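You operate a simulated robot arm through the tools that you are given. There is no shell and no other tool. Be economical: measure what you need, move in short steps, check, and stop when the job is done.

You are at the controls of a simulated two-armed robot. One attempt, no reset.

## Task
Take the small blue bag and leave it in the deep brown tray. Open the left end cupboard door, take the red lolly and leave it on the shelf of the left end cupboard and shut the door again. Take the yellow lolly and leave it on the red tray. Take the praline squeeze bottle and leave it on top of the medium cups. Take the small white carton and put it in the brown tray. Open the door left of the bins. The order is free. Set down upright: praline squeeze bottle.
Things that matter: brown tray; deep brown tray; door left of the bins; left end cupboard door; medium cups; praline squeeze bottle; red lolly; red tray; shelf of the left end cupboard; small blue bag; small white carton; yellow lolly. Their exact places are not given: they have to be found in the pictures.

Only the result counts: the job must be done as asked and must still hold three seconds after the hand-in. Knocking over, shifting, dropping, spilling or breaking anything else fails it.

## Robot
Two 7-joint arms with two-finger parallel grippers on one trunk, on a base that drives. Base frame: it is fixed to the floor where the robot stands at the start and does not move with it; the origin is under the middle of the robot, x ahead of it, y to its left, z up. Readings come in m, degrees, newtons and seconds.
The left shoulder is at the start at [0.05, 0.168, 1.107], the right one opposite. With the tool pointing down near the work surface each hand reaches from about 0.1 to 0.56 m from the robot's upright axis, wherever it stands, measured 20 degrees to its own side. Places, roughly: brown tray (15x20 cm) [5.76, 1.24, 0.86]; deep brown tray (15x20x5 cm) [0.8, 4.5, 0.5]; door left of the bins [2.7, 2, 0.5]; left end cupboard door [2.7, 2.5, 0.5]; medium cups [3, 1.75, 1]; praline squeeze bottle [1, 1.25, 1]; red lolly (7x2x16 cm) [1, 1.1, 1]; red tray (17x19x11 cm) [1, 0.7, 0.9]; shelf of the left end cupboard [3, 2.5, 0.5]; small blue bag [0.5, 0.25, 1]; small white carton (6x6x5 cm) [0.9, 1.4, 0.9]; yellow lolly (5x2x15 cm) [1, 1, 1]. Payload 1.57 kg a hand.
The tool frame of a hand sits at the grasp point between the pads (the TCP): z along the fingers, y along the line on which they close. The tips reach 0.03 m beyond it. Largest opening 0.08 m; finger width 0.017, thickness 0.012; the body of the gripper, 0.04 by 0.082 m, starts 0.08 m behind the TCP.
Orientation is told as [roll, pitch, yaw] about the base's x, y, z axes, in that order, counted from this pose: with the fingers straight down and closing along the base's y, the tool's x points along the base's -x, its y along +y and its z along -z.

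## Interface
- The arms move only by the tool play_rows. It takes "left_increments", "right_increments" or both (then of equal length, played together; a hand with none holds still); each is text: rows parted by semicolons, each of 7 numbers parted by spaces: the shift along the tool's x, y, z in m, then the turn, a rotation vector about the tool's x, y, z in degrees, then the opening in per cent of the stroke, from 0 (shut) to 100 (fully open). In form: dx dy dz ax ay az gripper; .... A call has 1 to 8 rows; each row shifts and turns the commanded pose from where the row before left it, along the tool's axes as they then stand. Each row takes 0.2 s and may step no farther than 0.05 m and 8.6 degrees from the row before; otherwise, or with a gripper value out of range, the whole call is refused. A pose out of reach is approached as far as the arm can. The call stops where the force on the tool passes 40 N (or 10 N more than at its start, if that is more) or the arm is blocked; 0.2 s more then pass. Each finger travels about 0.045 m/s and halts on what it meets, pressing with about 28 N; the grip force reading is that of the motor and also rises with nothing between the fingers. The clock runs only during rows and for 0.2 s after the last one: add rows that do not move to give the fingers time. The reply holds the time, the measured pose of the TCP, the force on the tool along the base axes, the opening and the grip force, in the units named above and with some noise, with the torque about the TCP (base axes, N m) and any sound that the robot's microphone picked up.
- Cameras (640 x 400 px; columns grow to the right, rows downward): "scene" is now at [0.1188, 0.0305, 1.3071]; the picture's right is [0.33, -0.94, 0.00], its down [-0.51, -0.18, -0.84] and it looks along [0.80, 0.28, -0.54] (base axes); focal length 286 px, centre (320, 200). "left" rides on the left gripper at [0.072, 0.007, -0.122] in its tool frame; the picture's right is [-0.09, 1.00, 0.00], its down [-0.84, -0.08, -0.54] and it looks along [-0.54, -0.05, 0.84] (tool axes); focal length 238 px, centre (320, 200). "right" rides on the right gripper at [0.072, -0.006, -0.122] in its tool frame; the picture's right is [0.09, 1.00, 0.00], its down [-0.84, 0.08, -0.54] and it looks along [-0.54, 0.05, 0.84] (tool axes); focal length 238 px, centre (320, 200).
- grab_frame(camera): a new picture of that camera. It takes no simulated time.
- move_column(by): slides the trunk up (or, below 0, down) by that many m; the arms and the scene camera ride with it, the base frame stays. It gives what a move gives, with no picture.
- steer(legs): drives the robot by 1 to 6 legs, each [ahead, left, turn to the left] in m, m and degrees, along the robot's own axes; the way and the turn of a leg run together, so that a leg with both is an arc; at most 1.5 m and 180 degrees a leg. The arms and the cameras ride along, it lands a little off, and it stops where it bumps. It gives what a move gives.
- turn_head(pan, tilt): turns the head with the scene camera to pan (to the left, within 80 degrees either way) and tilt (down, from -29 to 69), counted from straight ahead of the robot. It gives what a move gives.
- point_at(camera, pixels): for up to 12 pixels [column, row] of the newest picture of that camera ("zoom" is the newest enlarged one), the place [x, y, z] in the base frame of the surface seen there, good to about 0.002 m, but the place of the scene camera against the robot may be out by one fixed shift of up to 0.018 m in any direction. It takes no simulated time.
- enlarge(camera, box): a new picture of the part [left, top, right, bottom] of that camera's present view, enlarged. It takes no simulated time.
- close_job(): hands the job in; it is judged then, once.

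Keep the steps short. Do not move on a guess: measure, check each grasp and each placing, and mend mistakes. In all there are 131 turns and 142 pictures (those below and enlarged ones count). Leave the grippers open and the arms clear of the work at the hand-in unless told otherwise, and finish with a single line.

The tools are called after ">>>" as a command line: name --argument value ..., lists and objects as JSON in quotes. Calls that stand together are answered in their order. play_rows: Moves the arms, as the interface text tells. Its arguments: {"type":"object","properties":{"left_increments":{"type":"string"},"right_increments":{"type":"string"}},"required":[]} The other tools are called the same way: move_column (by) slides the trunk up or down; steer (legs) drives the base; turn_head (pan, tilt) turns the head that bears the scene camera; grab_frame (camera) takes a picture; point_at (camera, pixels) gives the place of the surface under pixels of a picture; enlarge (camera, box) takes an enlarged picture of a part of a camera's view; close_job () hands the job in.

At the start:

```text
clock: 0.0
left_tcp_pos: [0.3379, 0.2954, 1.1132]
left_tool_rot: [0.1, 0.0, 0.0]
left_contact_force: [-0.7, -0.4, -0.3]
left_ft_torque: [-0.01, 0.02, 0.0]
left_width: 0.0798
left_grasp_force: 0.0
right_tcp_pos: [0.2837, 0.0036, 1.1807]
right_tool_rot: [0.0, 0.0, 0.0]
right_contact_force: [1.1, 0.2, -0.2]
right_ft_torque: [0.01, 0.0, 0.01]
right_width: 0.0799
right_grasp_force: 0.0
trunk travel left (down, up): [-0.275, 0.168]
robot x, y, heading: [-0.0011, -0.002, -0.1]
head pan, tilt: [19.2, 32.5]
```

scene: 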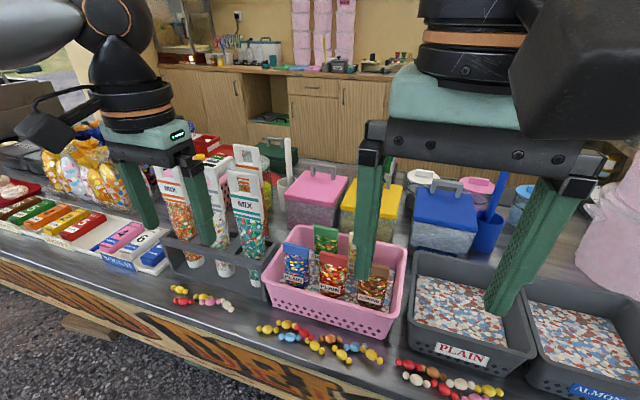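
right: 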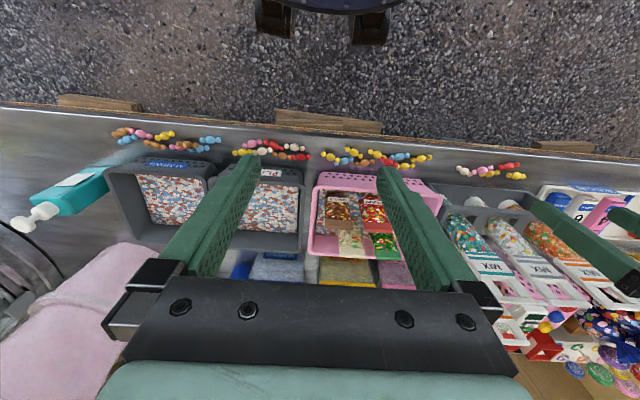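
left: 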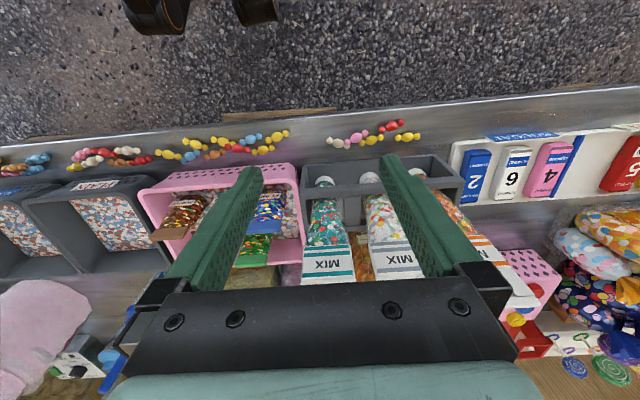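

The small blue bag stands in the pink basket around pixel (297,265). I'll enlarge it and look further left for the lollies.

>>> enlarge --camera "scene" --box '[250, 210, 410, 310]'

>>> enlarge --camera "left" --box '[130, 150, 310, 270]'

>>> point_at --camera "scene" --pixels '[[297, 250], [297, 265], [297, 280], [284, 247], [309, 250], [326, 235], [283, 240], [262, 280], [390, 320], [180, 300]]'

>>> point_at --camera "left" --pixels '[[270, 198], [285, 198], [268, 214], [260, 232], [282, 220], [155, 210], [215, 177], [295, 180], [200, 205], [255, 245]]'

```text
4.00 times, centred on (330, 260) of scene
```

zoom: 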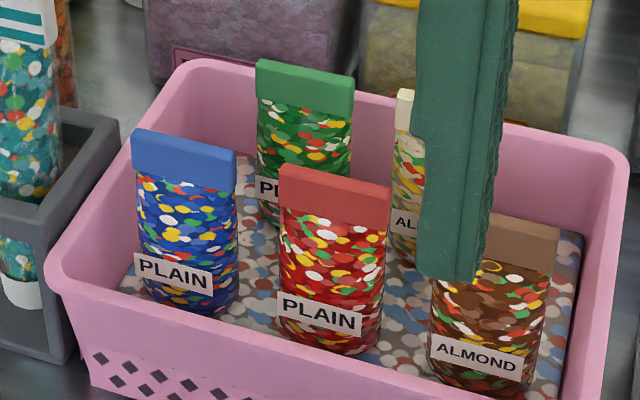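

```text
3.33 times, centred on (220, 210) of left
```

zoom: 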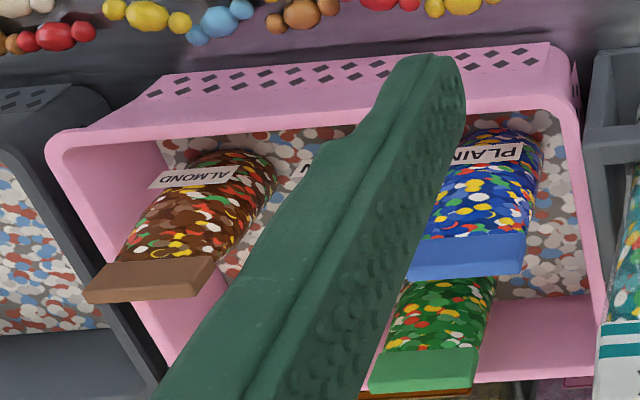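

```text
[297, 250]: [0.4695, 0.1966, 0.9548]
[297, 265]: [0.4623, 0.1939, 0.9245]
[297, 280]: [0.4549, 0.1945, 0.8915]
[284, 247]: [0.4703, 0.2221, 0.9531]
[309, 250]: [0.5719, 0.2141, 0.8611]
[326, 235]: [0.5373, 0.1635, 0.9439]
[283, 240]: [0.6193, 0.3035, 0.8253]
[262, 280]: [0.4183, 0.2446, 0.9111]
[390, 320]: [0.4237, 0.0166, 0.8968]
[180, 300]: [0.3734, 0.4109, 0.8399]
```

```text
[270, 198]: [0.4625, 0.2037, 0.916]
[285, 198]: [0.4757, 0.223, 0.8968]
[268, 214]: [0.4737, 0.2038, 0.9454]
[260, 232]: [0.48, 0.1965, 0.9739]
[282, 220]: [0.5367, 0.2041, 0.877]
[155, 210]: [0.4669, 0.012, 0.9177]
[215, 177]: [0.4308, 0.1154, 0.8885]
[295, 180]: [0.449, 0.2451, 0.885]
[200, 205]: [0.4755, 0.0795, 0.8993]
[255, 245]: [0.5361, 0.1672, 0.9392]
```

Blue bag measured near (0.47, 0.20), top about z 0.975. Before grabbing I want a picture of the layout to the left.

>>> turn_head --pan 55 --tilt 20

>>> grab_frame --camera "scene"

>>> point_at --camera "left" --pixels '[[280, 229], [264, 229], [279, 222], [264, 222], [250, 229], [280, 205], [258, 240]]'

```text
clock: 1.0
left_tcp_pos: [0.3376, 0.2962, 1.1128]
left_tool_rot: [0.1, -0.1, 0.0]
left_contact_force: [-0.1, 0.1, -0.6]
left_ft_torque: [0.0, 0.01, 0.01]
left_width: 0.0797
left_grasp_force: 0.0
right_tcp_pos: [0.2846, 0.0046, 1.1801]
right_tool_rot: [0.1, 0.0, -0.2]
right_contact_force: [10.6, 16.7, 1.0]
right_ft_torque: [-2.29, 1.46, -1.34]
right_width: 0.08
right_grasp_force: 0.0
trunk travel left (down, up): [-0.275, 0.168]
robot x, y, heading: [-0.0015, 0.0014, -0.3]
head pan, tilt: [55.0, 20.0]
```

```text
136 pictures are left
```

scene: 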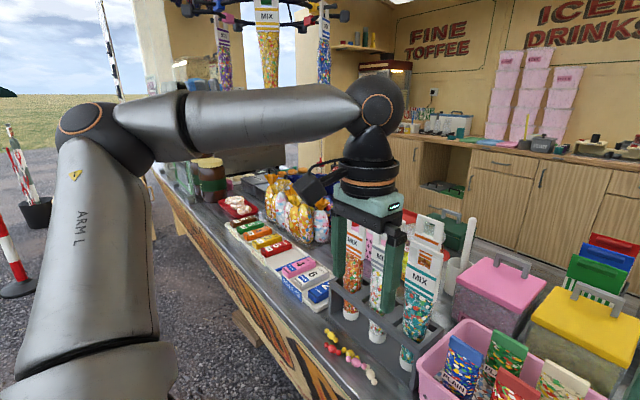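

```text
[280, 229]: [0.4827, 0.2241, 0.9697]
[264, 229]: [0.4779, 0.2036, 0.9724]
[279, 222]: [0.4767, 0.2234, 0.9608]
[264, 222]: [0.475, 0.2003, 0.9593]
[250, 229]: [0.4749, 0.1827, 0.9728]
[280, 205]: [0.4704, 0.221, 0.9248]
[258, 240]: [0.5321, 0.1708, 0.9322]
```

Bag header spans y≈0.178–0.225 at x≈0.477. I'll bring the left hand above it with narrower opening and look.

>>> play_rows --left_increments "-0.036 -0.024 0 0 0 0 80; -0.036 -0.024 0 0 0 0 80; -0.036 -0.024 0 0 0 0 80; -0.034 -0.023 0 0 0 0 80; 0 0 0.04 0 0 0 80; 0 0 0.02 0 0 0 80; 0 0 0 0 0 0 80"

>>> grab_frame --camera "left"

>>> grab_frame --camera "scene"

```text
clock: 2.6
left_tcp_pos: [0.4775, 0.202, 1.0549]
left_tool_rot: [0.0, 0.0, 0.0]
left_contact_force: [-0.5, 0.1, -0.3]
left_ft_torque: [0.01, -0.02, -0.01]
left_width: 0.064
left_grasp_force: 0.1
right_tcp_pos: [0.2832, 0.0031, 1.1801]
right_tool_rot: [0.0, 0.1, -0.1]
right_contact_force: [18.9, 17.9, -6.9]
right_ft_torque: [-2.2, 2.12, -1.14]
right_width: 0.0799
right_grasp_force: 0.1
trunk travel left (down, up): [-0.275, 0.168]
robot x, y, heading: [0.0027, 0.0012, 0.1]
head pan, tilt: [55.0, 20.0]
```

```text
135 pictures are left
```

left: 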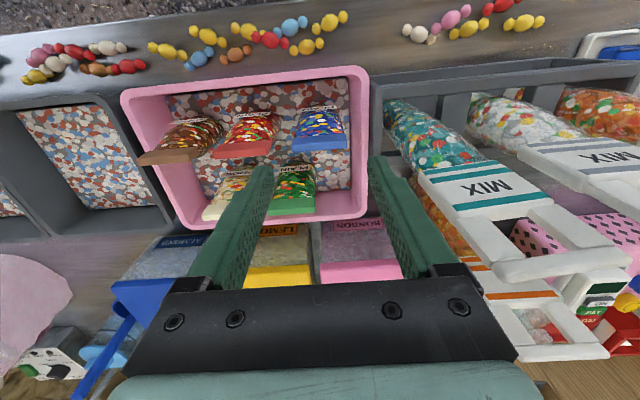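

```text
134 pictures are left
```

scene: 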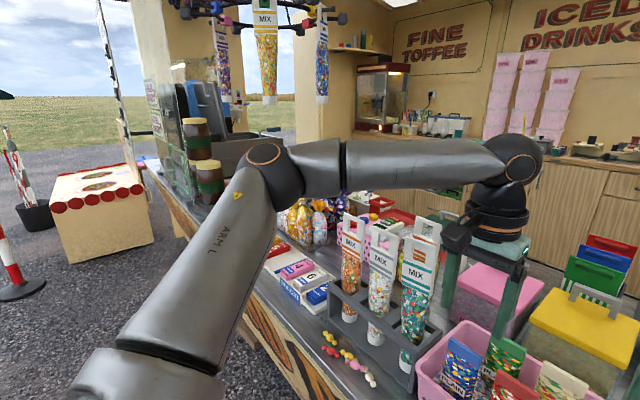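

The right hand reads an odd force since the head turned; I'll turn the head back. I'll also measure the bag in the left picture.

>>> turn_head --pan 20 --tilt 32

>>> point_at --camera "left" --pixels '[[298, 150], [346, 150], [320, 149], [320, 139], [320, 120], [272, 150], [345, 125], [290, 168], [315, 168], [300, 145]]'

```text
clock: 3.6
left_tcp_pos: [0.4766, 0.2006, 1.0557]
left_tool_rot: [0.0, -0.1, 0.1]
left_contact_force: [0.4, 0.5, -0.2]
left_ft_torque: [0.01, 0.01, -0.03]
left_width: 0.0639
left_grasp_force: 0.1
right_tcp_pos: [0.2838, 0.004, 1.1812]
right_tool_rot: [0.1, 0.0, 0.0]
right_contact_force: [0.6, -0.1, -0.3]
right_ft_torque: [0.0, 0.01, -0.01]
right_width: 0.0799
right_grasp_force: 0.0
trunk travel left (down, up): [-0.275, 0.168]
robot x, y, heading: [-0.0022, -0.0043, -0.1]
head pan, tilt: [20.0, 32.0]
```

```text
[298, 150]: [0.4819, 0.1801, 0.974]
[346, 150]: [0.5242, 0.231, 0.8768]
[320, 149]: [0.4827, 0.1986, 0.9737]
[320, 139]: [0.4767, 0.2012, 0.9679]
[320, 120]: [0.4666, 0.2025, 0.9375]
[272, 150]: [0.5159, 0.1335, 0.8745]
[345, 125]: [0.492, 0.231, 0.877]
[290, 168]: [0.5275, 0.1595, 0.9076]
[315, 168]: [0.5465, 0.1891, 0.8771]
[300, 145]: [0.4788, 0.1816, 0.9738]
```

Descend 0.11 onto the bag and close.

>>> play_rows --left_increments "0 0.0008 0.04 0 0 0 80; 0 0 0.04 0 0 0 80; 0 0 0.032 0 0 0 80; 0 0 0 0 0 0 80; 0 0 0 0 0 0 0; 0 0 0 0 0 0 0; 0 0 0 0 0 0 0; 0 0 0 0 0 0 0"

>>> grab_frame --camera "left"

```text
clock: 5.4
left_tcp_pos: [0.4799, 0.2003, 0.9402]
left_tool_rot: [0.1, 0.1, 0.1]
left_contact_force: [-0.2, -0.1, 0.6]
left_ft_torque: [0.0, 0.01, 0.0]
left_width: 0.0492
left_grasp_force: 27.6
right_tcp_pos: [0.2847, 0.003, 1.182]
right_tool_rot: [0.1, -0.1, 0.0]
right_contact_force: [-0.8, 0.2, -0.2]
right_ft_torque: [0.0, 0.02, 0.01]
right_width: 0.0797
right_grasp_force: 0.0
trunk travel left (down, up): [-0.275, 0.168]
robot x, y, heading: [0.0005, 0.0002, -0.1]
head pan, tilt: [20.0, 32.0]
```

```text
133 pictures are left
```

left: 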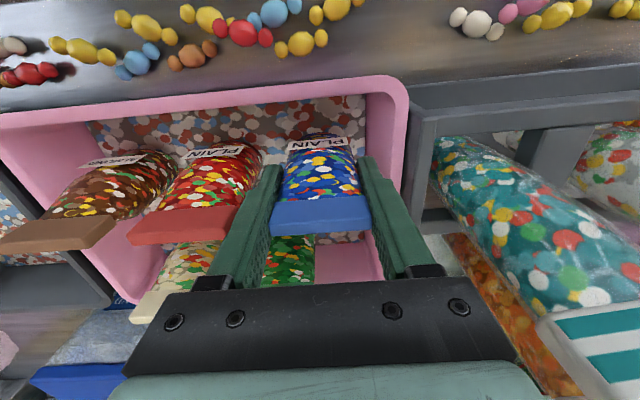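

Grip at 0.049 m with 27.6 N. Lift straight up and pull back over the counter edge.

>>> play_rows --left_increments "0 0 -0.04 0 0 0 0; 0 0 -0.04 0 0 0 0; 0 0 -0.04 0 0 0 0; 0 0 -0.04 0 0 0 0; 0.04 0.02 -0.02 0 0 0 0; 0.04 0.02 0 0 0 0 0; 0.04 0.02 0 0 0 0 0; 0.02 0.02 0 0 0 0 0"

>>> turn_head --pan 20 --tilt 15

>>> grab_frame --camera "scene"

>>> grab_frame --camera "left"

```text
clock: 7.2
left_tcp_pos: [0.3372, 0.2844, 1.1234]
left_tool_rot: [0.0, -0.1, 0.1]
left_contact_force: [0.1, 0.3, -0.6]
left_ft_torque: [-0.01, -0.01, 0.0]
left_width: 0.0493
left_grasp_force: 28.7
right_tcp_pos: [0.2846, 0.0034, 1.1809]
right_tool_rot: [0.1, 0.0, -0.1]
right_contact_force: [0.1, -0.3, 0.3]
right_ft_torque: [-0.01, -0.02, -0.02]
right_width: 0.0802
right_grasp_force: 0.0
trunk travel left (down, up): [-0.275, 0.168]
robot x, y, heading: [0.0018, 0.0034, 0.2]
head pan, tilt: [20.0, 32.0]
```

```text
clock: 8.0
left_tcp_pos: [0.3375, 0.2852, 1.1241]
left_tool_rot: [0.0, 0.0, 0.0]
left_contact_force: [0.2, 0.9, -0.8]
left_ft_torque: [-0.01, -0.01, 0.0]
left_width: 0.0491
left_grasp_force: 27.8
right_tcp_pos: [0.284, 0.0033, 1.1801]
right_tool_rot: [0.1, 0.1, 0.0]
right_contact_force: [0.2, 0.2, -0.6]
right_ft_torque: [0.01, 0.01, -0.03]
right_width: 0.0798
right_grasp_force: 0.0
trunk travel left (down, up): [-0.275, 0.168]
robot x, y, heading: [0.0037, -0.0027, 0.0]
head pan, tilt: [20.0, 15.0]
```

```text
132 pictures are left
```

scene: 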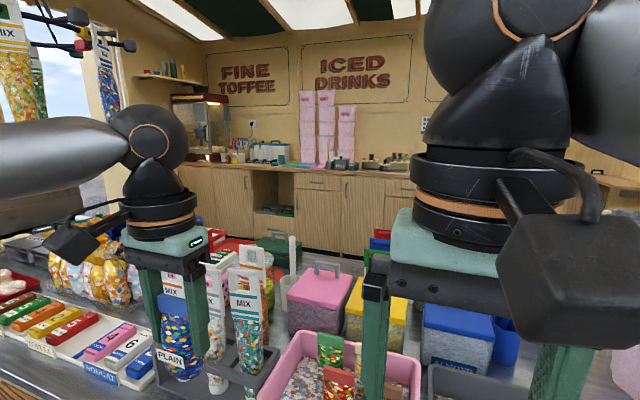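

```text
131 pictures are left
```

left: 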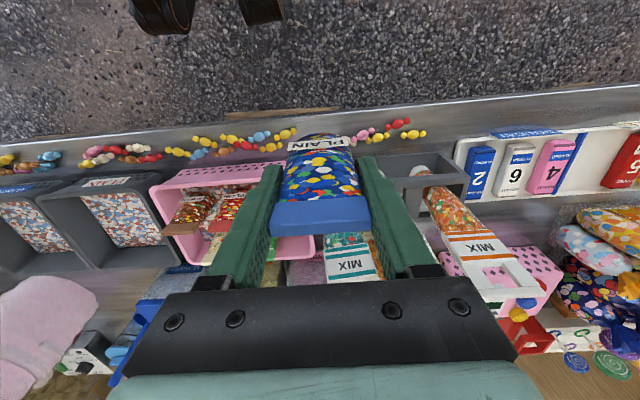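

Bag held clear. Back off 0.4 m, then turn to the left and look.

>>> steer --legs '[[-0.4, 0, 0], [0, 0, 60]]'

>>> grab_frame --camera "scene"

```text
clock: 13.1
left_tcp_pos: [-0.473, 0.4318, 1.1235]
left_tool_rot: [0.0, 0.0, 59.5]
left_contact_force: [-1.3, -0.6, -0.8]
left_ft_torque: [-0.04, -0.02, 0.04]
left_width: 0.0494
left_grasp_force: 28.0
right_tcp_pos: [-0.2593, 0.2435, 1.1798]
right_tool_rot: [0.1, 0.0, 59.4]
right_contact_force: [0.6, -0.2, 0.5]
right_ft_torque: [-0.01, -0.02, 0.06]
right_width: 0.0799
right_grasp_force: 0.1
trunk travel left (down, up): [-0.275, 0.168]
robot x, y, heading: [-0.4016, -0.0017, 59.5]
head pan, tilt: [20.0, 15.0]
```

```text
130 pictures are left
```

scene: 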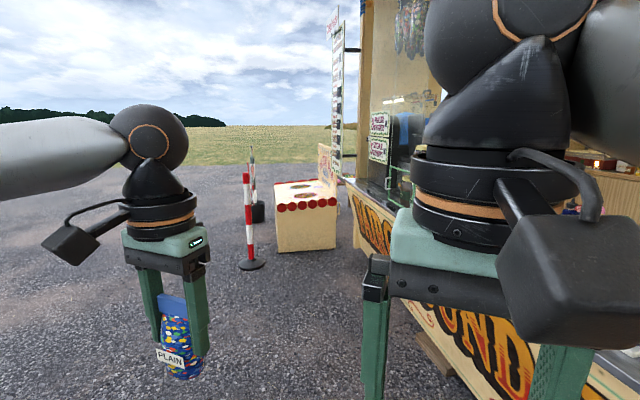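

The right arm blocks the view; I'll move it to the right and lower.

>>> play_rows --right_increments "0 -0.045 0.02 0 0 0 100; 0 -0.045 0.02 0 0 0 100; 0 -0.045 0.02 0 0 0 100; 0 -0.045 0.02 0 0 0 100; 0 -0.045 0.02 0 0 0 100; 0 -0.045 0.02 0 0 0 100; 0 -0.045 0.02 0 0 0 100; 0 -0.045 0.02 0 0 0 100"

>>> grab_frame --camera "scene"

>>> point_at --camera "scene" --pixels '[[250, 262], [300, 190], [278, 249], [337, 245], [333, 180], [385, 215], [275, 185]]'

```text
clock: 14.9
left_tcp_pos: [-0.4728, 0.4319, 1.1233]
left_tool_rot: [0.0, 0.0, 59.5]
left_contact_force: [-0.4, 0.5, -0.1]
left_ft_torque: [-0.01, -0.01, 0.0]
left_width: 0.0497
left_grasp_force: 28.0
right_tcp_pos: [0.0522, 0.0607, 1.0216]
right_tool_rot: [-0.1, -0.1, 59.5]
right_contact_force: [-0.1, -0.2, 0.1]
right_ft_torque: [-0.01, -0.02, 0.02]
right_width: 0.0798
right_grasp_force: 0.0
trunk travel left (down, up): [-0.275, 0.168]
robot x, y, heading: [-0.4003, -0.0027, 59.3]
head pan, tilt: [20.0, 15.0]
```

```text
129 pictures are left
```

scene: 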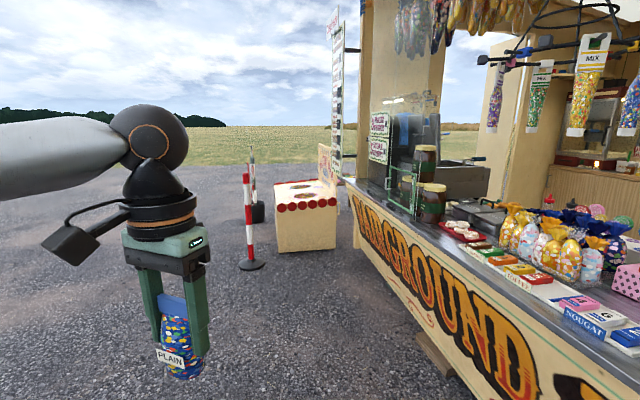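

```text
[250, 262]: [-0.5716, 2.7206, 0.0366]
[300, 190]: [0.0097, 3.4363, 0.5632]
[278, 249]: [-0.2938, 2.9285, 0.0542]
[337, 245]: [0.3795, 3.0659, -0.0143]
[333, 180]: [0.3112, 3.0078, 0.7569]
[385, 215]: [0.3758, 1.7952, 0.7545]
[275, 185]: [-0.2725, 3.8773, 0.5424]
```

Head north (along +y) past the front of the counter and look again.

>>> steer --legs '[[0, 0, 30.5], [1.5, 0.3, 0]]'

>>> turn_head --pan -15 --tilt 15

>>> grab_frame --camera "scene"

```text
refused: leg 2 is longer than a leg can be; nothing moved
```

```text
clock: 15.9
left_tcp_pos: [-0.4724, 0.4326, 1.1235]
left_tool_rot: [-0.1, 0.0, 59.4]
left_contact_force: [0.6, 0.9, -1.3]
left_ft_torque: [-0.05, 0.0, 0.03]
left_width: 0.0494
left_grasp_force: 27.9
right_tcp_pos: [0.0518, 0.0622, 1.0239]
right_tool_rot: [0.0, 0.0, 59.5]
right_contact_force: [-0.3, -0.1, -0.2]
right_ft_torque: [0.02, -0.02, 0.02]
right_width: 0.08
right_grasp_force: 0.1
trunk travel left (down, up): [-0.275, 0.168]
robot x, y, heading: [-0.4023, 0.0008, 59.3]
head pan, tilt: [-15.0, 15.0]
```

```text
128 pictures are left
```

scene: 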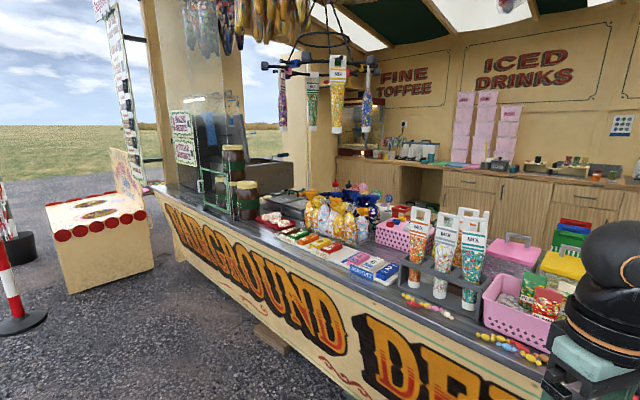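

Nothing moved on refusal. Drive north with shorter legs.

>>> steer --legs '[[0, 0, 30.5], [1.4, 0.3, 0]]'

>>> grab_frame --camera "scene"

```text
clock: 24.6
left_tcp_pos: [-0.9501, 1.7727, 1.1231]
left_tool_rot: [0.1, 0.1, 88.4]
left_contact_force: [0.7, 0.2, -0.9]
left_ft_torque: [0.04, -0.01, -0.01]
left_width: 0.0493
left_grasp_force: 28.5
right_tcp_pos: [-0.3134, 1.7019, 1.0223]
right_tool_rot: [0.2, 0.0, 88.4]
right_contact_force: [0.2, 0.4, -1.6]
right_ft_torque: [0.0, 0.01, 0.01]
right_width: 0.0799
right_grasp_force: 0.0
trunk travel left (down, up): [-0.275, 0.168]
robot x, y, heading: [-0.6791, 1.4249, 88.5]
head pan, tilt: [-15.0, 15.0]
```

```text
127 pictures are left
```

scene: 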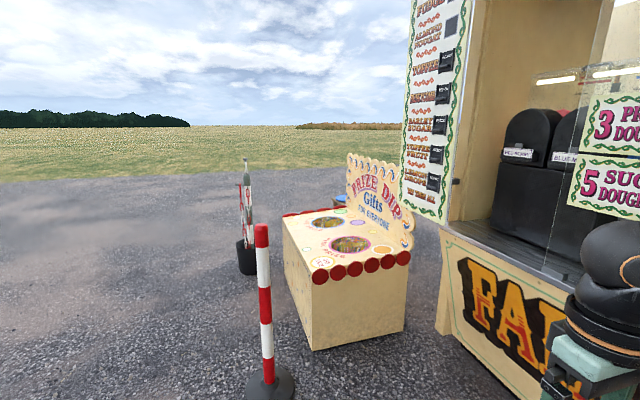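

>>> point_at --camera "scene" --pixels '[[270, 390], [247, 265], [315, 345], [403, 325], [290, 215], [340, 200], [440, 320], [285, 265], [428, 215]]'

```text
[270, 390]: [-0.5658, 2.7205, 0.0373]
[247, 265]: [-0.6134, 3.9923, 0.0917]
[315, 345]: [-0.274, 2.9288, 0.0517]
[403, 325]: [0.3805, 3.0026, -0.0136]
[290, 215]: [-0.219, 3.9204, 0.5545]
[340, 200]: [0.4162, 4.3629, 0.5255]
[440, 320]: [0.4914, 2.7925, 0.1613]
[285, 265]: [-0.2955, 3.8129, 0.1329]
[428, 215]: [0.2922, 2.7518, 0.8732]
```

Detour around the two poles on the west, then look at the tray's table.

>>> steer --legs '[[0, 0.68, 0], [1.45, 0, 0], [1.4, 0, 0], [0.5, 0, 0], [0, 0, -70]]'

>>> grab_frame --camera "scene"

```text
clock: 50.2
left_tcp_pos: [-1.0844, 5.189, 1.1238]
left_tool_rot: [0.0, 0.0, 18.9]
left_contact_force: [0.0, -0.7, -1.5]
left_ft_torque: [-0.01, 0.01, 0.01]
left_width: 0.0494
left_grasp_force: 28.2
right_tcp_pos: [-0.9263, 4.5662, 1.0226]
right_tool_rot: [0.1, 0.0, 18.9]
right_contact_force: [0.3, -0.3, -0.9]
right_ft_torque: [0.02, -0.01, -0.02]
right_width: 0.0799
right_grasp_force: 0.0
trunk travel left (down, up): [-0.275, 0.168]
robot x, y, heading: [-1.313, 4.8086, 18.8]
head pan, tilt: [-15.0, 15.0]
```

```text
126 pictures are left
```

scene: 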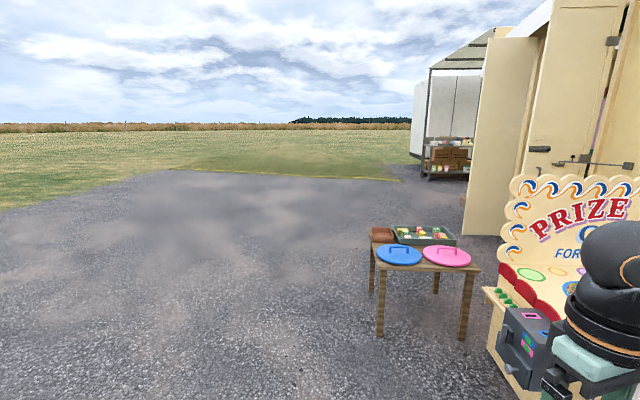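

>>> enlarge --camera "scene" --box '[340, 200, 500, 300]'

>>> point_at --camera "scene" --pixels '[[383, 228], [372, 231], [394, 231], [384, 240], [398, 236], [455, 240], [400, 255], [447, 257], [380, 332], [461, 337], [372, 288], [500, 230]]'

```text
4.00 times, centred on (420, 250) of scene
```

zoom: 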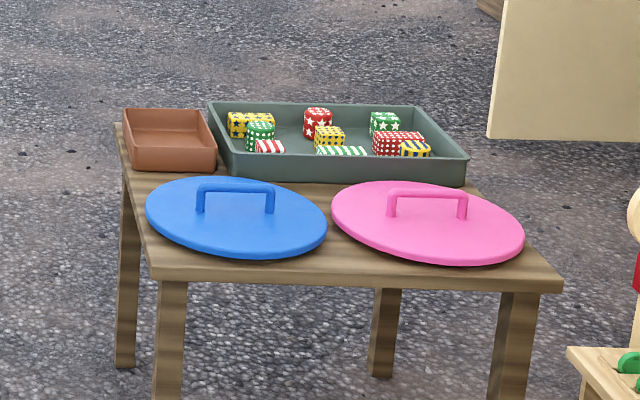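

```text
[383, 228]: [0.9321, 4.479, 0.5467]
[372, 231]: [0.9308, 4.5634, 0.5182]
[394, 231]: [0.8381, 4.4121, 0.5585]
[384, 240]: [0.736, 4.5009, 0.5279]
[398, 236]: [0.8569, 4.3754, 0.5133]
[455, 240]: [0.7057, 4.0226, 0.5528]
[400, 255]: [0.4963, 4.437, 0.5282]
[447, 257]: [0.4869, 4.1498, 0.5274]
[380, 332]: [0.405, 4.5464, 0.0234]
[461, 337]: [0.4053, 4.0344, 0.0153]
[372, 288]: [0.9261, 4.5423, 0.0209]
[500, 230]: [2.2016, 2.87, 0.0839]
```

The deep brown tray sits at about (0.83, 4.48) on the small table, clear from the north. Drive to its north side facing south.

>>> steer --legs '[[0, 0, -18.8], [1.2, 0.44, 0], [0.793, 0, 0], [0, 0, -90]]'

>>> turn_head --pan 10 --tilt 40

>>> grab_frame --camera "scene"

```text
clock: 65.2
left_tcp_pos: [0.887, 4.8956, 1.1238]
left_tool_rot: [0.0, -0.1, -93.8]
left_contact_force: [-0.3, 1.8, -0.3]
left_ft_torque: [0.0, -0.01, 0.01]
left_width: 0.0492
left_grasp_force: 27.5
right_tcp_pos: [0.2519, 4.9892, 1.0227]
right_tool_rot: [0.0, 0.1, -93.7]
right_contact_force: [0.2, -0.2, 0.8]
right_ft_torque: [0.01, -0.01, -0.02]
right_width: 0.0801
right_grasp_force: 0.0
trunk travel left (down, up): [-0.275, 0.168]
robot x, y, heading: [0.6265, 5.2544, -93.9]
head pan, tilt: [-15.0, 15.0]
```

```text
clock: 66.1
left_tcp_pos: [0.8868, 4.8955, 1.1234]
left_tool_rot: [0.1, 0.0, -93.6]
left_contact_force: [-0.8, 0.1, -0.1]
left_ft_torque: [0.01, 0.01, 0.01]
left_width: 0.0494
left_grasp_force: 28.0
right_tcp_pos: [0.2524, 4.9908, 1.0229]
right_tool_rot: [0.0, -0.1, -93.7]
right_contact_force: [-0.8, -1.4, -0.2]
right_ft_torque: [0.03, 0.02, 0.0]
right_width: 0.08
right_grasp_force: 0.1
trunk travel left (down, up): [-0.275, 0.168]
robot x, y, heading: [0.6244, 5.2514, -93.7]
head pan, tilt: [10.0, 40.0]
```

```text
124 pictures are left
```

scene: 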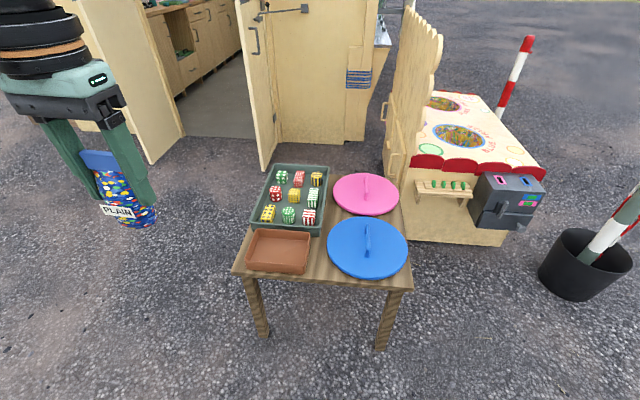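

>>> point_at --camera "scene" --pixels '[[253, 230], [313, 233], [306, 272], [245, 269], [280, 250], [262, 250], [300, 254], [240, 271]]'

>>> move_column --by -0.25

```text
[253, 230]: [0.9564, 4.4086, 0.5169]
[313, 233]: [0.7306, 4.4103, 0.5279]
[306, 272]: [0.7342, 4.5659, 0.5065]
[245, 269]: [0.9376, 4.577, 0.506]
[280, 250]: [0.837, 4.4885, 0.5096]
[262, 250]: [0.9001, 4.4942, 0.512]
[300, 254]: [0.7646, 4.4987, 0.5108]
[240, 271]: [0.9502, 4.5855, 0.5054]
```

```text
clock: 68.7
left_tcp_pos: [0.8879, 4.8958, 0.8718]
left_tool_rot: [0.0, 0.0, -93.6]
left_contact_force: [0.4, -0.2, -1.6]
left_ft_torque: [0.0, 0.02, 0.03]
left_width: 0.0493
left_grasp_force: 28.0
right_tcp_pos: [0.2524, 4.9905, 0.7722]
right_tool_rot: [0.1, 0.0, -93.6]
right_contact_force: [0.0, -0.5, 0.2]
right_ft_torque: [-0.01, -0.03, 0.02]
right_width: 0.0803
right_grasp_force: 0.1
trunk travel left (down, up): [-0.025, 0.418]
robot x, y, heading: [0.6256, 5.2535, -93.8]
head pan, tilt: [10.0, 40.0]
```

Drive in closer (ahead 0.31, slightly right) with the bag at z 0.87, well above the tray.

>>> steer --legs '[[0, 0, 3.7], [0.31, -0.07, 0]]'

```text
clock: 71.3
left_tcp_pos: [0.8353, 4.5964, 0.8726]
left_tool_rot: [0.0, -0.1, -90.5]
left_contact_force: [-0.8, -0.4, -0.2]
left_ft_torque: [0.02, 0.01, -0.03]
left_width: 0.0494
left_grasp_force: 27.5
right_tcp_pos: [0.1966, 4.652, 0.7731]
right_tool_rot: [0.0, 0.0, -90.4]
right_contact_force: [0.4, 0.9, 0.2]
right_ft_torque: [0.0, -0.02, 0.0]
right_width: 0.0799
right_grasp_force: 0.1
trunk travel left (down, up): [-0.025, 0.418]
robot x, y, heading: [0.5534, 4.9345, -90.4]
head pan, tilt: [10.0, 40.0]
```

Forward 0.105 over the tray centre, then down 0.2.

>>> play_rows --left_increments "-0.035 0 0 0 0 0 0; -0.035 0 0 0 0 0 0; -0.036 0 0 0 0 0 0; 0 0 0.05 0 0 0 0; 0 0 0.05 0 0 0 0; 0 0 0.05 0 0 0 0; 0 0 0.05 0 0 0 0; 0 0 0.01 0 0 0 0"

>>> grab_frame --camera "left"

>>> grab_frame --camera "scene"

```text
clock: 73.1
left_tcp_pos: [0.8353, 4.4884, 0.6637]
left_tool_rot: [-0.1, 0.0, -90.3]
left_contact_force: [-0.6, -0.1, -1.1]
left_ft_torque: [-0.01, -0.01, -0.01]
left_width: 0.0493
left_grasp_force: 27.8
right_tcp_pos: [0.1966, 4.6518, 0.7722]
right_tool_rot: [0.1, 0.1, -90.4]
right_contact_force: [0.3, 0.5, -0.3]
right_ft_torque: [0.01, 0.02, 0.0]
right_width: 0.0801
right_grasp_force: 0.0
trunk travel left (down, up): [-0.025, 0.418]
robot x, y, heading: [0.5488, 4.9344, -90.4]
head pan, tilt: [10.0, 40.0]
```

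```text
123 pictures are left
```

left: 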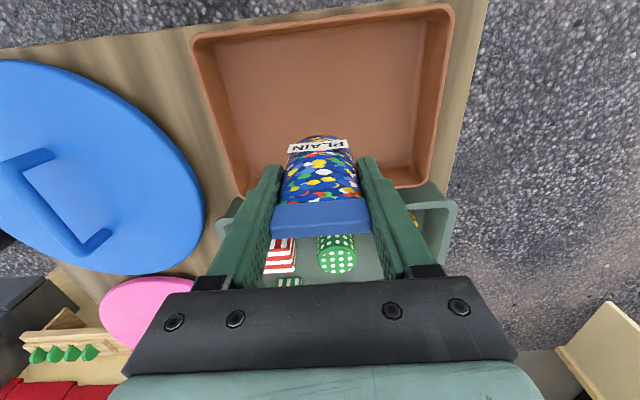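

```text
122 pictures are left
```

scene: 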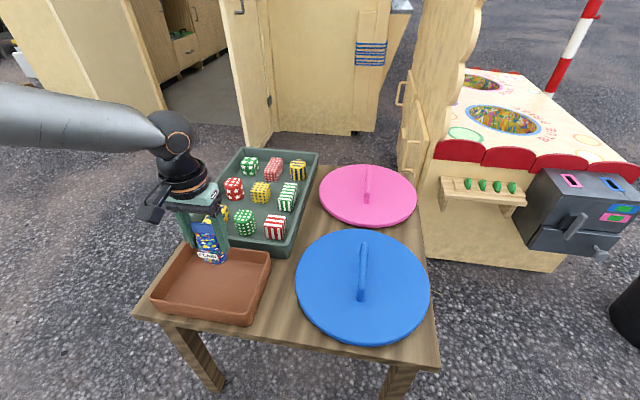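

Check the tray's real edges through the left camera.

>>> point_at --camera "left" --pixels '[[260, 45], [400, 45], [320, 90], [320, 15], [240, 188], [225, 160], [395, 185], [432, 60], [200, 50], [420, 187]]'

```text
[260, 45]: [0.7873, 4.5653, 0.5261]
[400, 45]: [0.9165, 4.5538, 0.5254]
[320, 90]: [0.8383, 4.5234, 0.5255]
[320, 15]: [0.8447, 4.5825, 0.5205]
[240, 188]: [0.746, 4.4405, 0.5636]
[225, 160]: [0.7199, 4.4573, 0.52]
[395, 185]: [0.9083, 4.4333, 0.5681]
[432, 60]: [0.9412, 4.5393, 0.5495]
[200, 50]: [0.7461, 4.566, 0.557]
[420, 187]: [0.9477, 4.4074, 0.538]
```

True tray centre ≈ (0.842, 4.507), floor 0.5255. Shift 0.018 back, then lower to contact.

>>> play_rows --left_increments "0.018 0.005 0 0 0 0 0; 0 0 0.03 0 0 0 0; 0 0 0.02 0 0 0 0; 0 0 0.008 0 0 0 0; 0 0 0.005 0 0 0 0; 0 0 0.004 0 0 0 0; 0 0 0 0 0 0 0"

>>> grab_frame --camera "left"

```text
clock: 74.7
left_tcp_pos: [0.8396, 4.5082, 0.5962]
left_tool_rot: [0.0, 0.1, -90.4]
left_contact_force: [-0.3, -0.8, -0.4]
left_ft_torque: [0.02, -0.02, -0.02]
left_width: 0.0493
left_grasp_force: 27.9
right_tcp_pos: [0.197, 4.6528, 0.7714]
right_tool_rot: [0.2, 0.0, -90.4]
right_contact_force: [-0.8, -0.3, 0.0]
right_ft_torque: [0.03, 0.0, -0.03]
right_width: 0.08
right_grasp_force: 0.0
trunk travel left (down, up): [-0.025, 0.418]
robot x, y, heading: [0.5523, 4.935, -90.5]
head pan, tilt: [10.0, 40.0]
```

```text
121 pictures are left
```

left: 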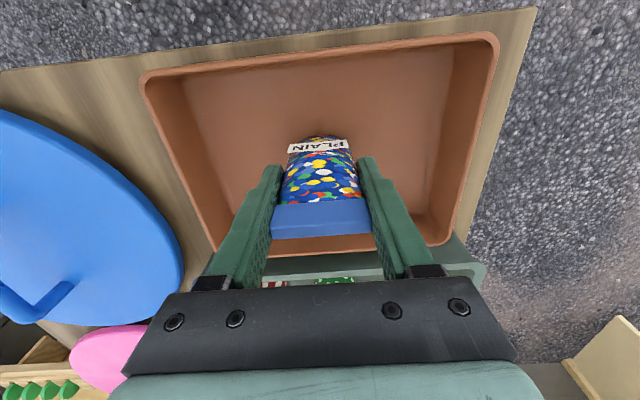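

Centred, no contact yet. Lower in small steps until the force rises.

>>> play_rows --left_increments "0 0 0.004 0 0 0 0; 0 0 0.003 0 0 0 0; 0 0 0.003 0 0 0 0; 0 0 0.003 0 0 0 0; 0 0 0.002 0 0 0 0"

```text
clock: 75.9
left_tcp_pos: [0.8384, 4.5059, 0.5854]
left_tool_rot: [0.0, -0.7, -90.4]
left_contact_force: [4.1, 1.4, 31.8]
left_ft_torque: [-0.17, -0.17, -0.02]
left_width: 0.0493
left_grasp_force: 28.1
right_tcp_pos: [0.1952, 4.6535, 0.7739]
right_tool_rot: [0.0, -0.2, -90.4]
right_contact_force: [0.7, -0.7, 0.3]
right_ft_torque: [0.03, 0.01, 0.01]
right_width: 0.0801
right_grasp_force: 0.1
trunk travel left (down, up): [-0.025, 0.418]
robot x, y, heading: [0.5538, 4.9352, -90.6]
head pan, tilt: [10.0, 40.0]
```

Contact at 0.585 (32 N). Ease up 3 mm, open, then rise.

>>> play_rows --left_increments "0 0 -0.004 0 0 0 0; 0 0 0 0 0 0 40; 0 0 0 0 0 0 90; 0 0 0 0 0 0 90; 0 0 -0.04 0 0 0 90; 0 0 -0.05 0 0 0 90; 0 0 -0.05 0 0 0 90; 0 0 -0.05 0 0 0 90"

>>> grab_frame --camera "left"

```text
clock: 77.7
left_tcp_pos: [0.841, 4.5109, 0.7779]
left_tool_rot: [-0.1, 0.0, -90.4]
left_contact_force: [-0.1, -0.3, -0.3]
left_ft_torque: [0.01, 0.01, 0.0]
left_width: 0.0718
left_grasp_force: 0.1
right_tcp_pos: [0.1954, 4.6534, 0.7735]
right_tool_rot: [0.0, 0.0, -90.3]
right_contact_force: [-0.3, 0.3, -0.5]
right_ft_torque: [0.01, -0.04, -0.04]
right_width: 0.0799
right_grasp_force: 0.0
trunk travel left (down, up): [-0.025, 0.418]
robot x, y, heading: [0.5517, 4.9341, -90.3]
head pan, tilt: [10.0, 40.0]
```

```text
120 pictures are left
```

left: 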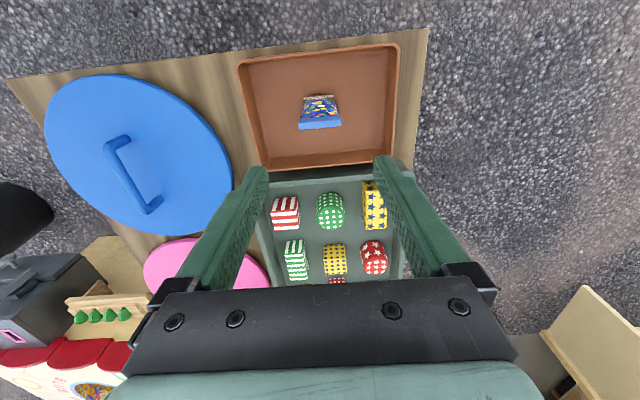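

The bag stands in the tray. Raise trunk, back off and move east in front of the stall's end doorway.

>>> move_column --by 0.25

>>> steer --legs '[[-0.25, 0, 0], [0, 1.3, 0]]'

>>> turn_head --pan 0 --tilt 15

>>> grab_frame --camera "scene"

```text
clock: 80.3
left_tcp_pos: [0.8406, 4.5094, 1.0272]
left_tool_rot: [0.1, 0.0, -90.4]
left_contact_force: [-0.4, 0.9, 0.7]
left_ft_torque: [0.0, -0.01, 0.03]
left_width: 0.0721
left_grasp_force: 0.1
right_tcp_pos: [0.1964, 4.6527, 1.0225]
right_tool_rot: [0.1, 0.1, -90.5]
right_contact_force: [0.0, -0.3, 0.8]
right_ft_torque: [0.01, -0.03, 0.0]
right_width: 0.08
right_grasp_force: 0.1
trunk travel left (down, up): [-0.275, 0.168]
robot x, y, heading: [0.5492, 4.933, -90.4]
head pan, tilt: [10.0, 40.0]
```

```text
clock: 93.5
left_tcp_pos: [2.1592, 4.734, 1.0277]
left_tool_rot: [0.0, 0.0, -90.8]
left_contact_force: [0.3, 0.2, 0.8]
left_ft_torque: [-0.01, -0.01, 0.02]
left_width: 0.0721
left_grasp_force: 0.1
right_tcp_pos: [1.5162, 4.881, 1.0236]
right_tool_rot: [0.1, 0.0, -90.7]
right_contact_force: [0.0, -0.3, 0.9]
right_ft_torque: [0.02, 0.0, -0.01]
right_width: 0.0803
right_grasp_force: 0.1
trunk travel left (down, up): [-0.275, 0.168]
robot x, y, heading: [1.8757, 5.1621, -90.6]
head pan, tilt: [10.0, 40.0]
```

```text
clock: 94.3
left_tcp_pos: [2.1592, 4.7337, 1.0276]
left_tool_rot: [0.0, 0.1, -90.7]
left_contact_force: [0.2, 0.4, 0.1]
left_ft_torque: [-0.03, -0.01, 0.02]
left_width: 0.0722
left_grasp_force: 0.0
right_tcp_pos: [1.5157, 4.8815, 1.0216]
right_tool_rot: [0.0, 0.0, -90.7]
right_contact_force: [0.6, 0.6, -0.2]
right_ft_torque: [0.01, 0.01, -0.02]
right_width: 0.0803
right_grasp_force: 0.1
trunk travel left (down, up): [-0.275, 0.168]
robot x, y, heading: [1.8739, 5.1603, -90.6]
head pan, tilt: [0.0, 15.0]
```

```text
119 pictures are left
```

scene: 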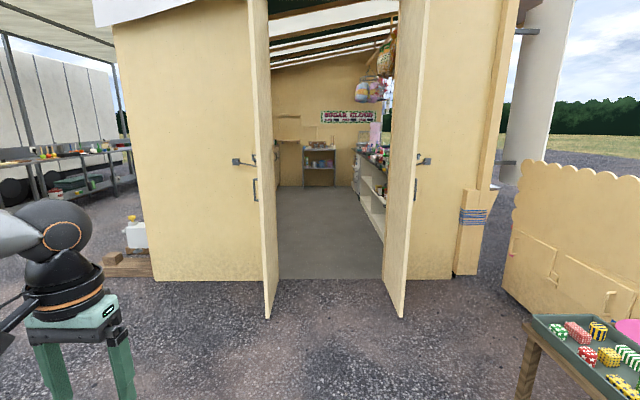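

>>> point_at --camera "scene" --pixels '[[283, 277], [379, 277], [269, 315], [396, 315], [300, 230], [384, 210], [372, 150], [315, 180], [40, 155], [300, 150], [272, 220], [100, 140]]'

```text
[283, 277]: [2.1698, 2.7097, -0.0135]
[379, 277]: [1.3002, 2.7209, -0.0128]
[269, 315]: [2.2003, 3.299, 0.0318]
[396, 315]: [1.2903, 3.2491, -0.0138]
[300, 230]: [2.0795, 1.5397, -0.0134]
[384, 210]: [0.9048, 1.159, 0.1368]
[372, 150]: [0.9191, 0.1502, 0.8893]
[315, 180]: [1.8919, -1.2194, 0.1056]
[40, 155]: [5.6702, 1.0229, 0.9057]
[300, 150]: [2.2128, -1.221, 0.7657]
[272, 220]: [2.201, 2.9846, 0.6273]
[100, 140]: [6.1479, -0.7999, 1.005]
```

Doorway: x 1.30–2.19 (0.89 m). I'll check how far my elbows stick out.

>>> turn_head --pan 60 --tilt 25

>>> grab_frame --camera "scene"

>>> turn_head --pan -60 --tilt 25

>>> grab_frame --camera "scene"

```text
clock: 95.7
left_tcp_pos: [2.1592, 4.7348, 1.0272]
left_tool_rot: [0.0, 0.0, -90.7]
left_contact_force: [0.2, -0.5, 0.1]
left_ft_torque: [0.02, -0.02, 0.03]
left_width: 0.072
left_grasp_force: 0.0
right_tcp_pos: [1.5159, 4.8813, 1.0219]
right_tool_rot: [0.2, 0.0, -90.7]
right_contact_force: [-0.1, -0.1, 0.4]
right_ft_torque: [-0.01, 0.02, -0.02]
right_width: 0.08
right_grasp_force: 0.1
trunk travel left (down, up): [-0.275, 0.168]
robot x, y, heading: [1.8747, 5.1604, -90.7]
head pan, tilt: [60.0, 25.0]
```

```text
118 pictures are left
```

scene: 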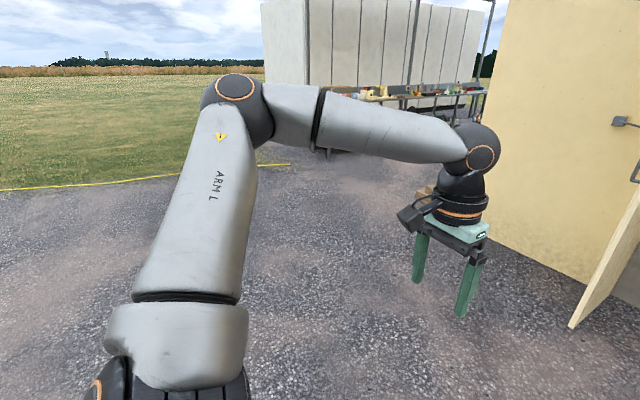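

```text
clock: 97.7
left_tcp_pos: [2.1602, 4.7338, 1.0285]
left_tool_rot: [0.0, 0.0, -90.7]
left_contact_force: [-0.4, 1.5, 0.8]
left_ft_torque: [-0.01, 0.02, -0.02]
left_width: 0.0718
left_grasp_force: 0.1
right_tcp_pos: [1.517, 4.8814, 1.0218]
right_tool_rot: [0.1, 0.0, -90.7]
right_contact_force: [0.5, -0.6, -0.1]
right_ft_torque: [0.0, -0.04, 0.03]
right_width: 0.0799
right_grasp_force: 0.1
trunk travel left (down, up): [-0.275, 0.168]
robot x, y, heading: [1.8691, 5.1592, -90.5]
head pan, tilt: [-60.0, 25.0]
```

```text
117 pictures are left
```

scene: 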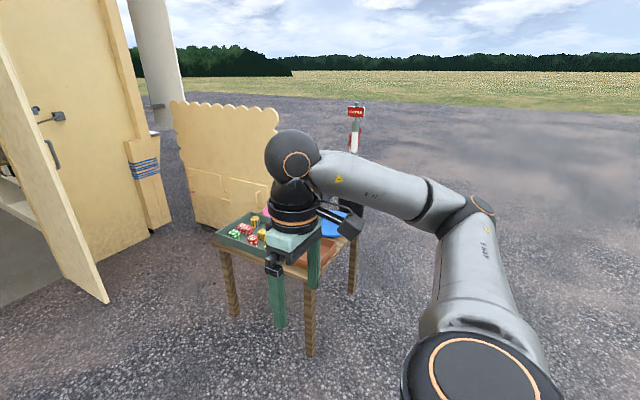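

>>> point_at --camera "scene" --pixels '[[483, 205], [492, 250], [520, 300], [340, 180], [430, 205], [450, 370], [357, 235]]'

>>> turn_head --pan 60 --tilt 25

>>> grab_frame --camera "scene"

>>> point_at --camera "scene" --pixels '[[210, 95], [235, 88], [205, 180], [290, 100], [340, 125], [180, 350], [140, 300]]'

```text
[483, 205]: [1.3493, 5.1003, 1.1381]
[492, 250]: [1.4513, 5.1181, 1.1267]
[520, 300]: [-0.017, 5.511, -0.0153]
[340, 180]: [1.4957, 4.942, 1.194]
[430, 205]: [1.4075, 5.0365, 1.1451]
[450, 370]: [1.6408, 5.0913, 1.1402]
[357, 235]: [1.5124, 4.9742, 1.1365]
```

```text
clock: 99.7
left_tcp_pos: [2.1586, 4.7343, 1.0285]
left_tool_rot: [0.1, 0.0, -90.7]
left_contact_force: [-0.5, -0.5, 0.2]
left_ft_torque: [0.01, 0.0, 0.01]
left_width: 0.0718
left_grasp_force: 0.1
right_tcp_pos: [1.5158, 4.8802, 1.0226]
right_tool_rot: [0.2, 0.1, -90.6]
right_contact_force: [0.3, -0.1, 0.3]
right_ft_torque: [0.0, 0.01, -0.03]
right_width: 0.0797
right_grasp_force: 0.0
trunk travel left (down, up): [-0.275, 0.168]
robot x, y, heading: [1.8717, 5.1602, -90.7]
head pan, tilt: [60.0, 25.0]
```

```text
116 pictures are left
```

scene: 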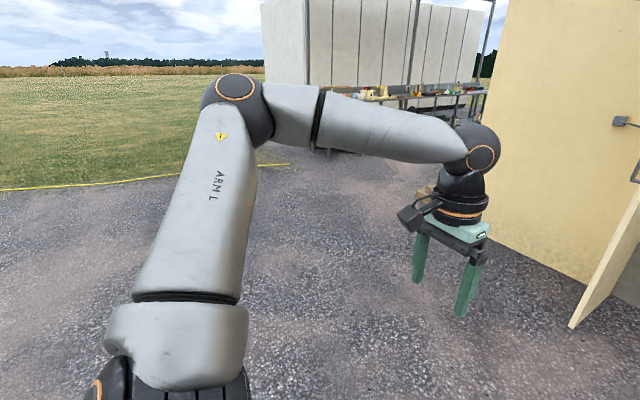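

```text
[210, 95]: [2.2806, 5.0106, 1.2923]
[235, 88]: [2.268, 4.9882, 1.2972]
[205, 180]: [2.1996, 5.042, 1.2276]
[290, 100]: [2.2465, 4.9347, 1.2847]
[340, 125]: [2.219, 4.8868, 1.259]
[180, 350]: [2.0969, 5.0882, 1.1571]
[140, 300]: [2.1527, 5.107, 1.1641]
```

Elbows span about 1.03 m: too wide. Reach both hands forward and inward to tuck the elbows, then re-measure.

>>> play_rows --left_increments "-0.015 -0.022 -0.01 0 0 0 90; -0.015 -0.022 -0.01 0 0 0 90; -0.015 -0.022 -0.01 0 0 0 90; -0.015 -0.022 -0.01 0 0 0 90; -0.015 -0.022 -0.01 0 0 0 90; -0.015 -0.022 -0.01 0 0 0 90" --right_increments "-0.035 0.033 -0.01 0 0 0 90; -0.035 0.033 -0.01 0 0 0 90; -0.035 0.033 -0.01 0 0 0 90; -0.035 0.033 -0.01 0 0 0 90; -0.035 0.033 -0.01 0 0 0 90; -0.035 0.033 -0.01 0 0 0 90"

>>> grab_frame --camera "scene"

>>> turn_head --pan -60 --tilt 25

>>> grab_frame --camera "scene"

```text
clock: 101.0
left_tcp_pos: [2.0584, 4.6702, 1.0692]
left_tool_rot: [0.0, 0.1, -90.6]
left_contact_force: [-0.3, -0.2, -0.2]
left_ft_torque: [0.0, 0.0, 0.04]
left_width: 0.0721
left_grasp_force: 0.1
left hand out of reach, approached as far as the arm can: row 5, 6
right_tcp_pos: [1.7104, 4.6654, 1.0834]
right_tool_rot: [0.0, 0.0, -90.5]
right_contact_force: [-0.1, -0.6, -0.8]
right_ft_torque: [0.04, 0.01, 0.0]
right_width: 0.072
right_grasp_force: 0.0
trunk travel left (down, up): [-0.275, 0.168]
robot x, y, heading: [1.8754, 5.1639, -90.7]
head pan, tilt: [60.0, 25.0]
```

```text
115 pictures are left
```

scene: 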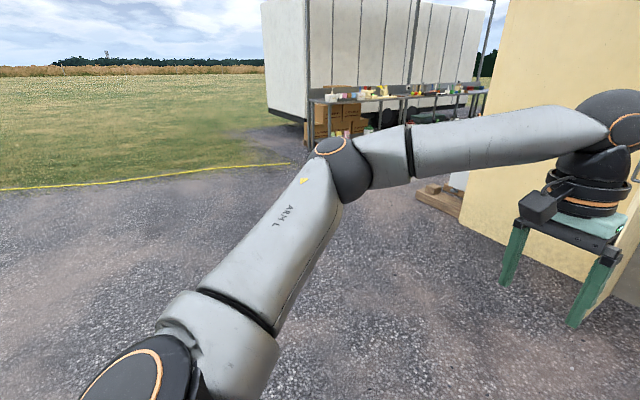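

```text
clock: 103.0
left_tcp_pos: [2.0568, 4.6713, 1.0705]
left_tool_rot: [0.0, 0.0, -90.7]
left_contact_force: [-0.2, 0.9, 0.3]
left_ft_torque: [0.02, 0.01, -0.03]
left_width: 0.072
left_grasp_force: 0.1
right_tcp_pos: [1.7087, 4.6664, 1.0828]
right_tool_rot: [0.1, -0.1, -90.7]
right_contact_force: [-0.2, 0.6, 0.3]
right_ft_torque: [-0.02, 0.0, -0.06]
right_width: 0.0722
right_grasp_force: 0.1
trunk travel left (down, up): [-0.275, 0.168]
robot x, y, heading: [1.8759, 5.1621, -90.7]
head pan, tilt: [-60.0, 25.0]
```

```text
114 pictures are left
```

scene: 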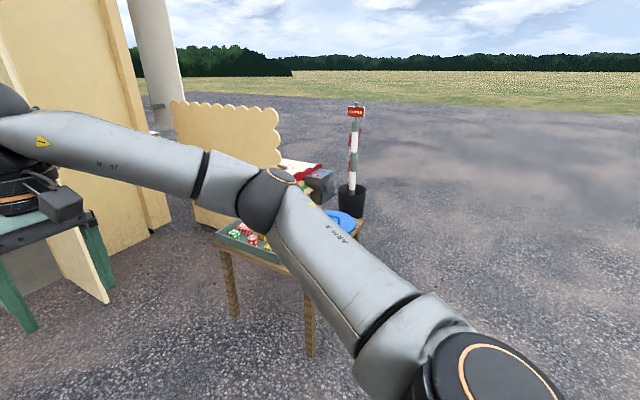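

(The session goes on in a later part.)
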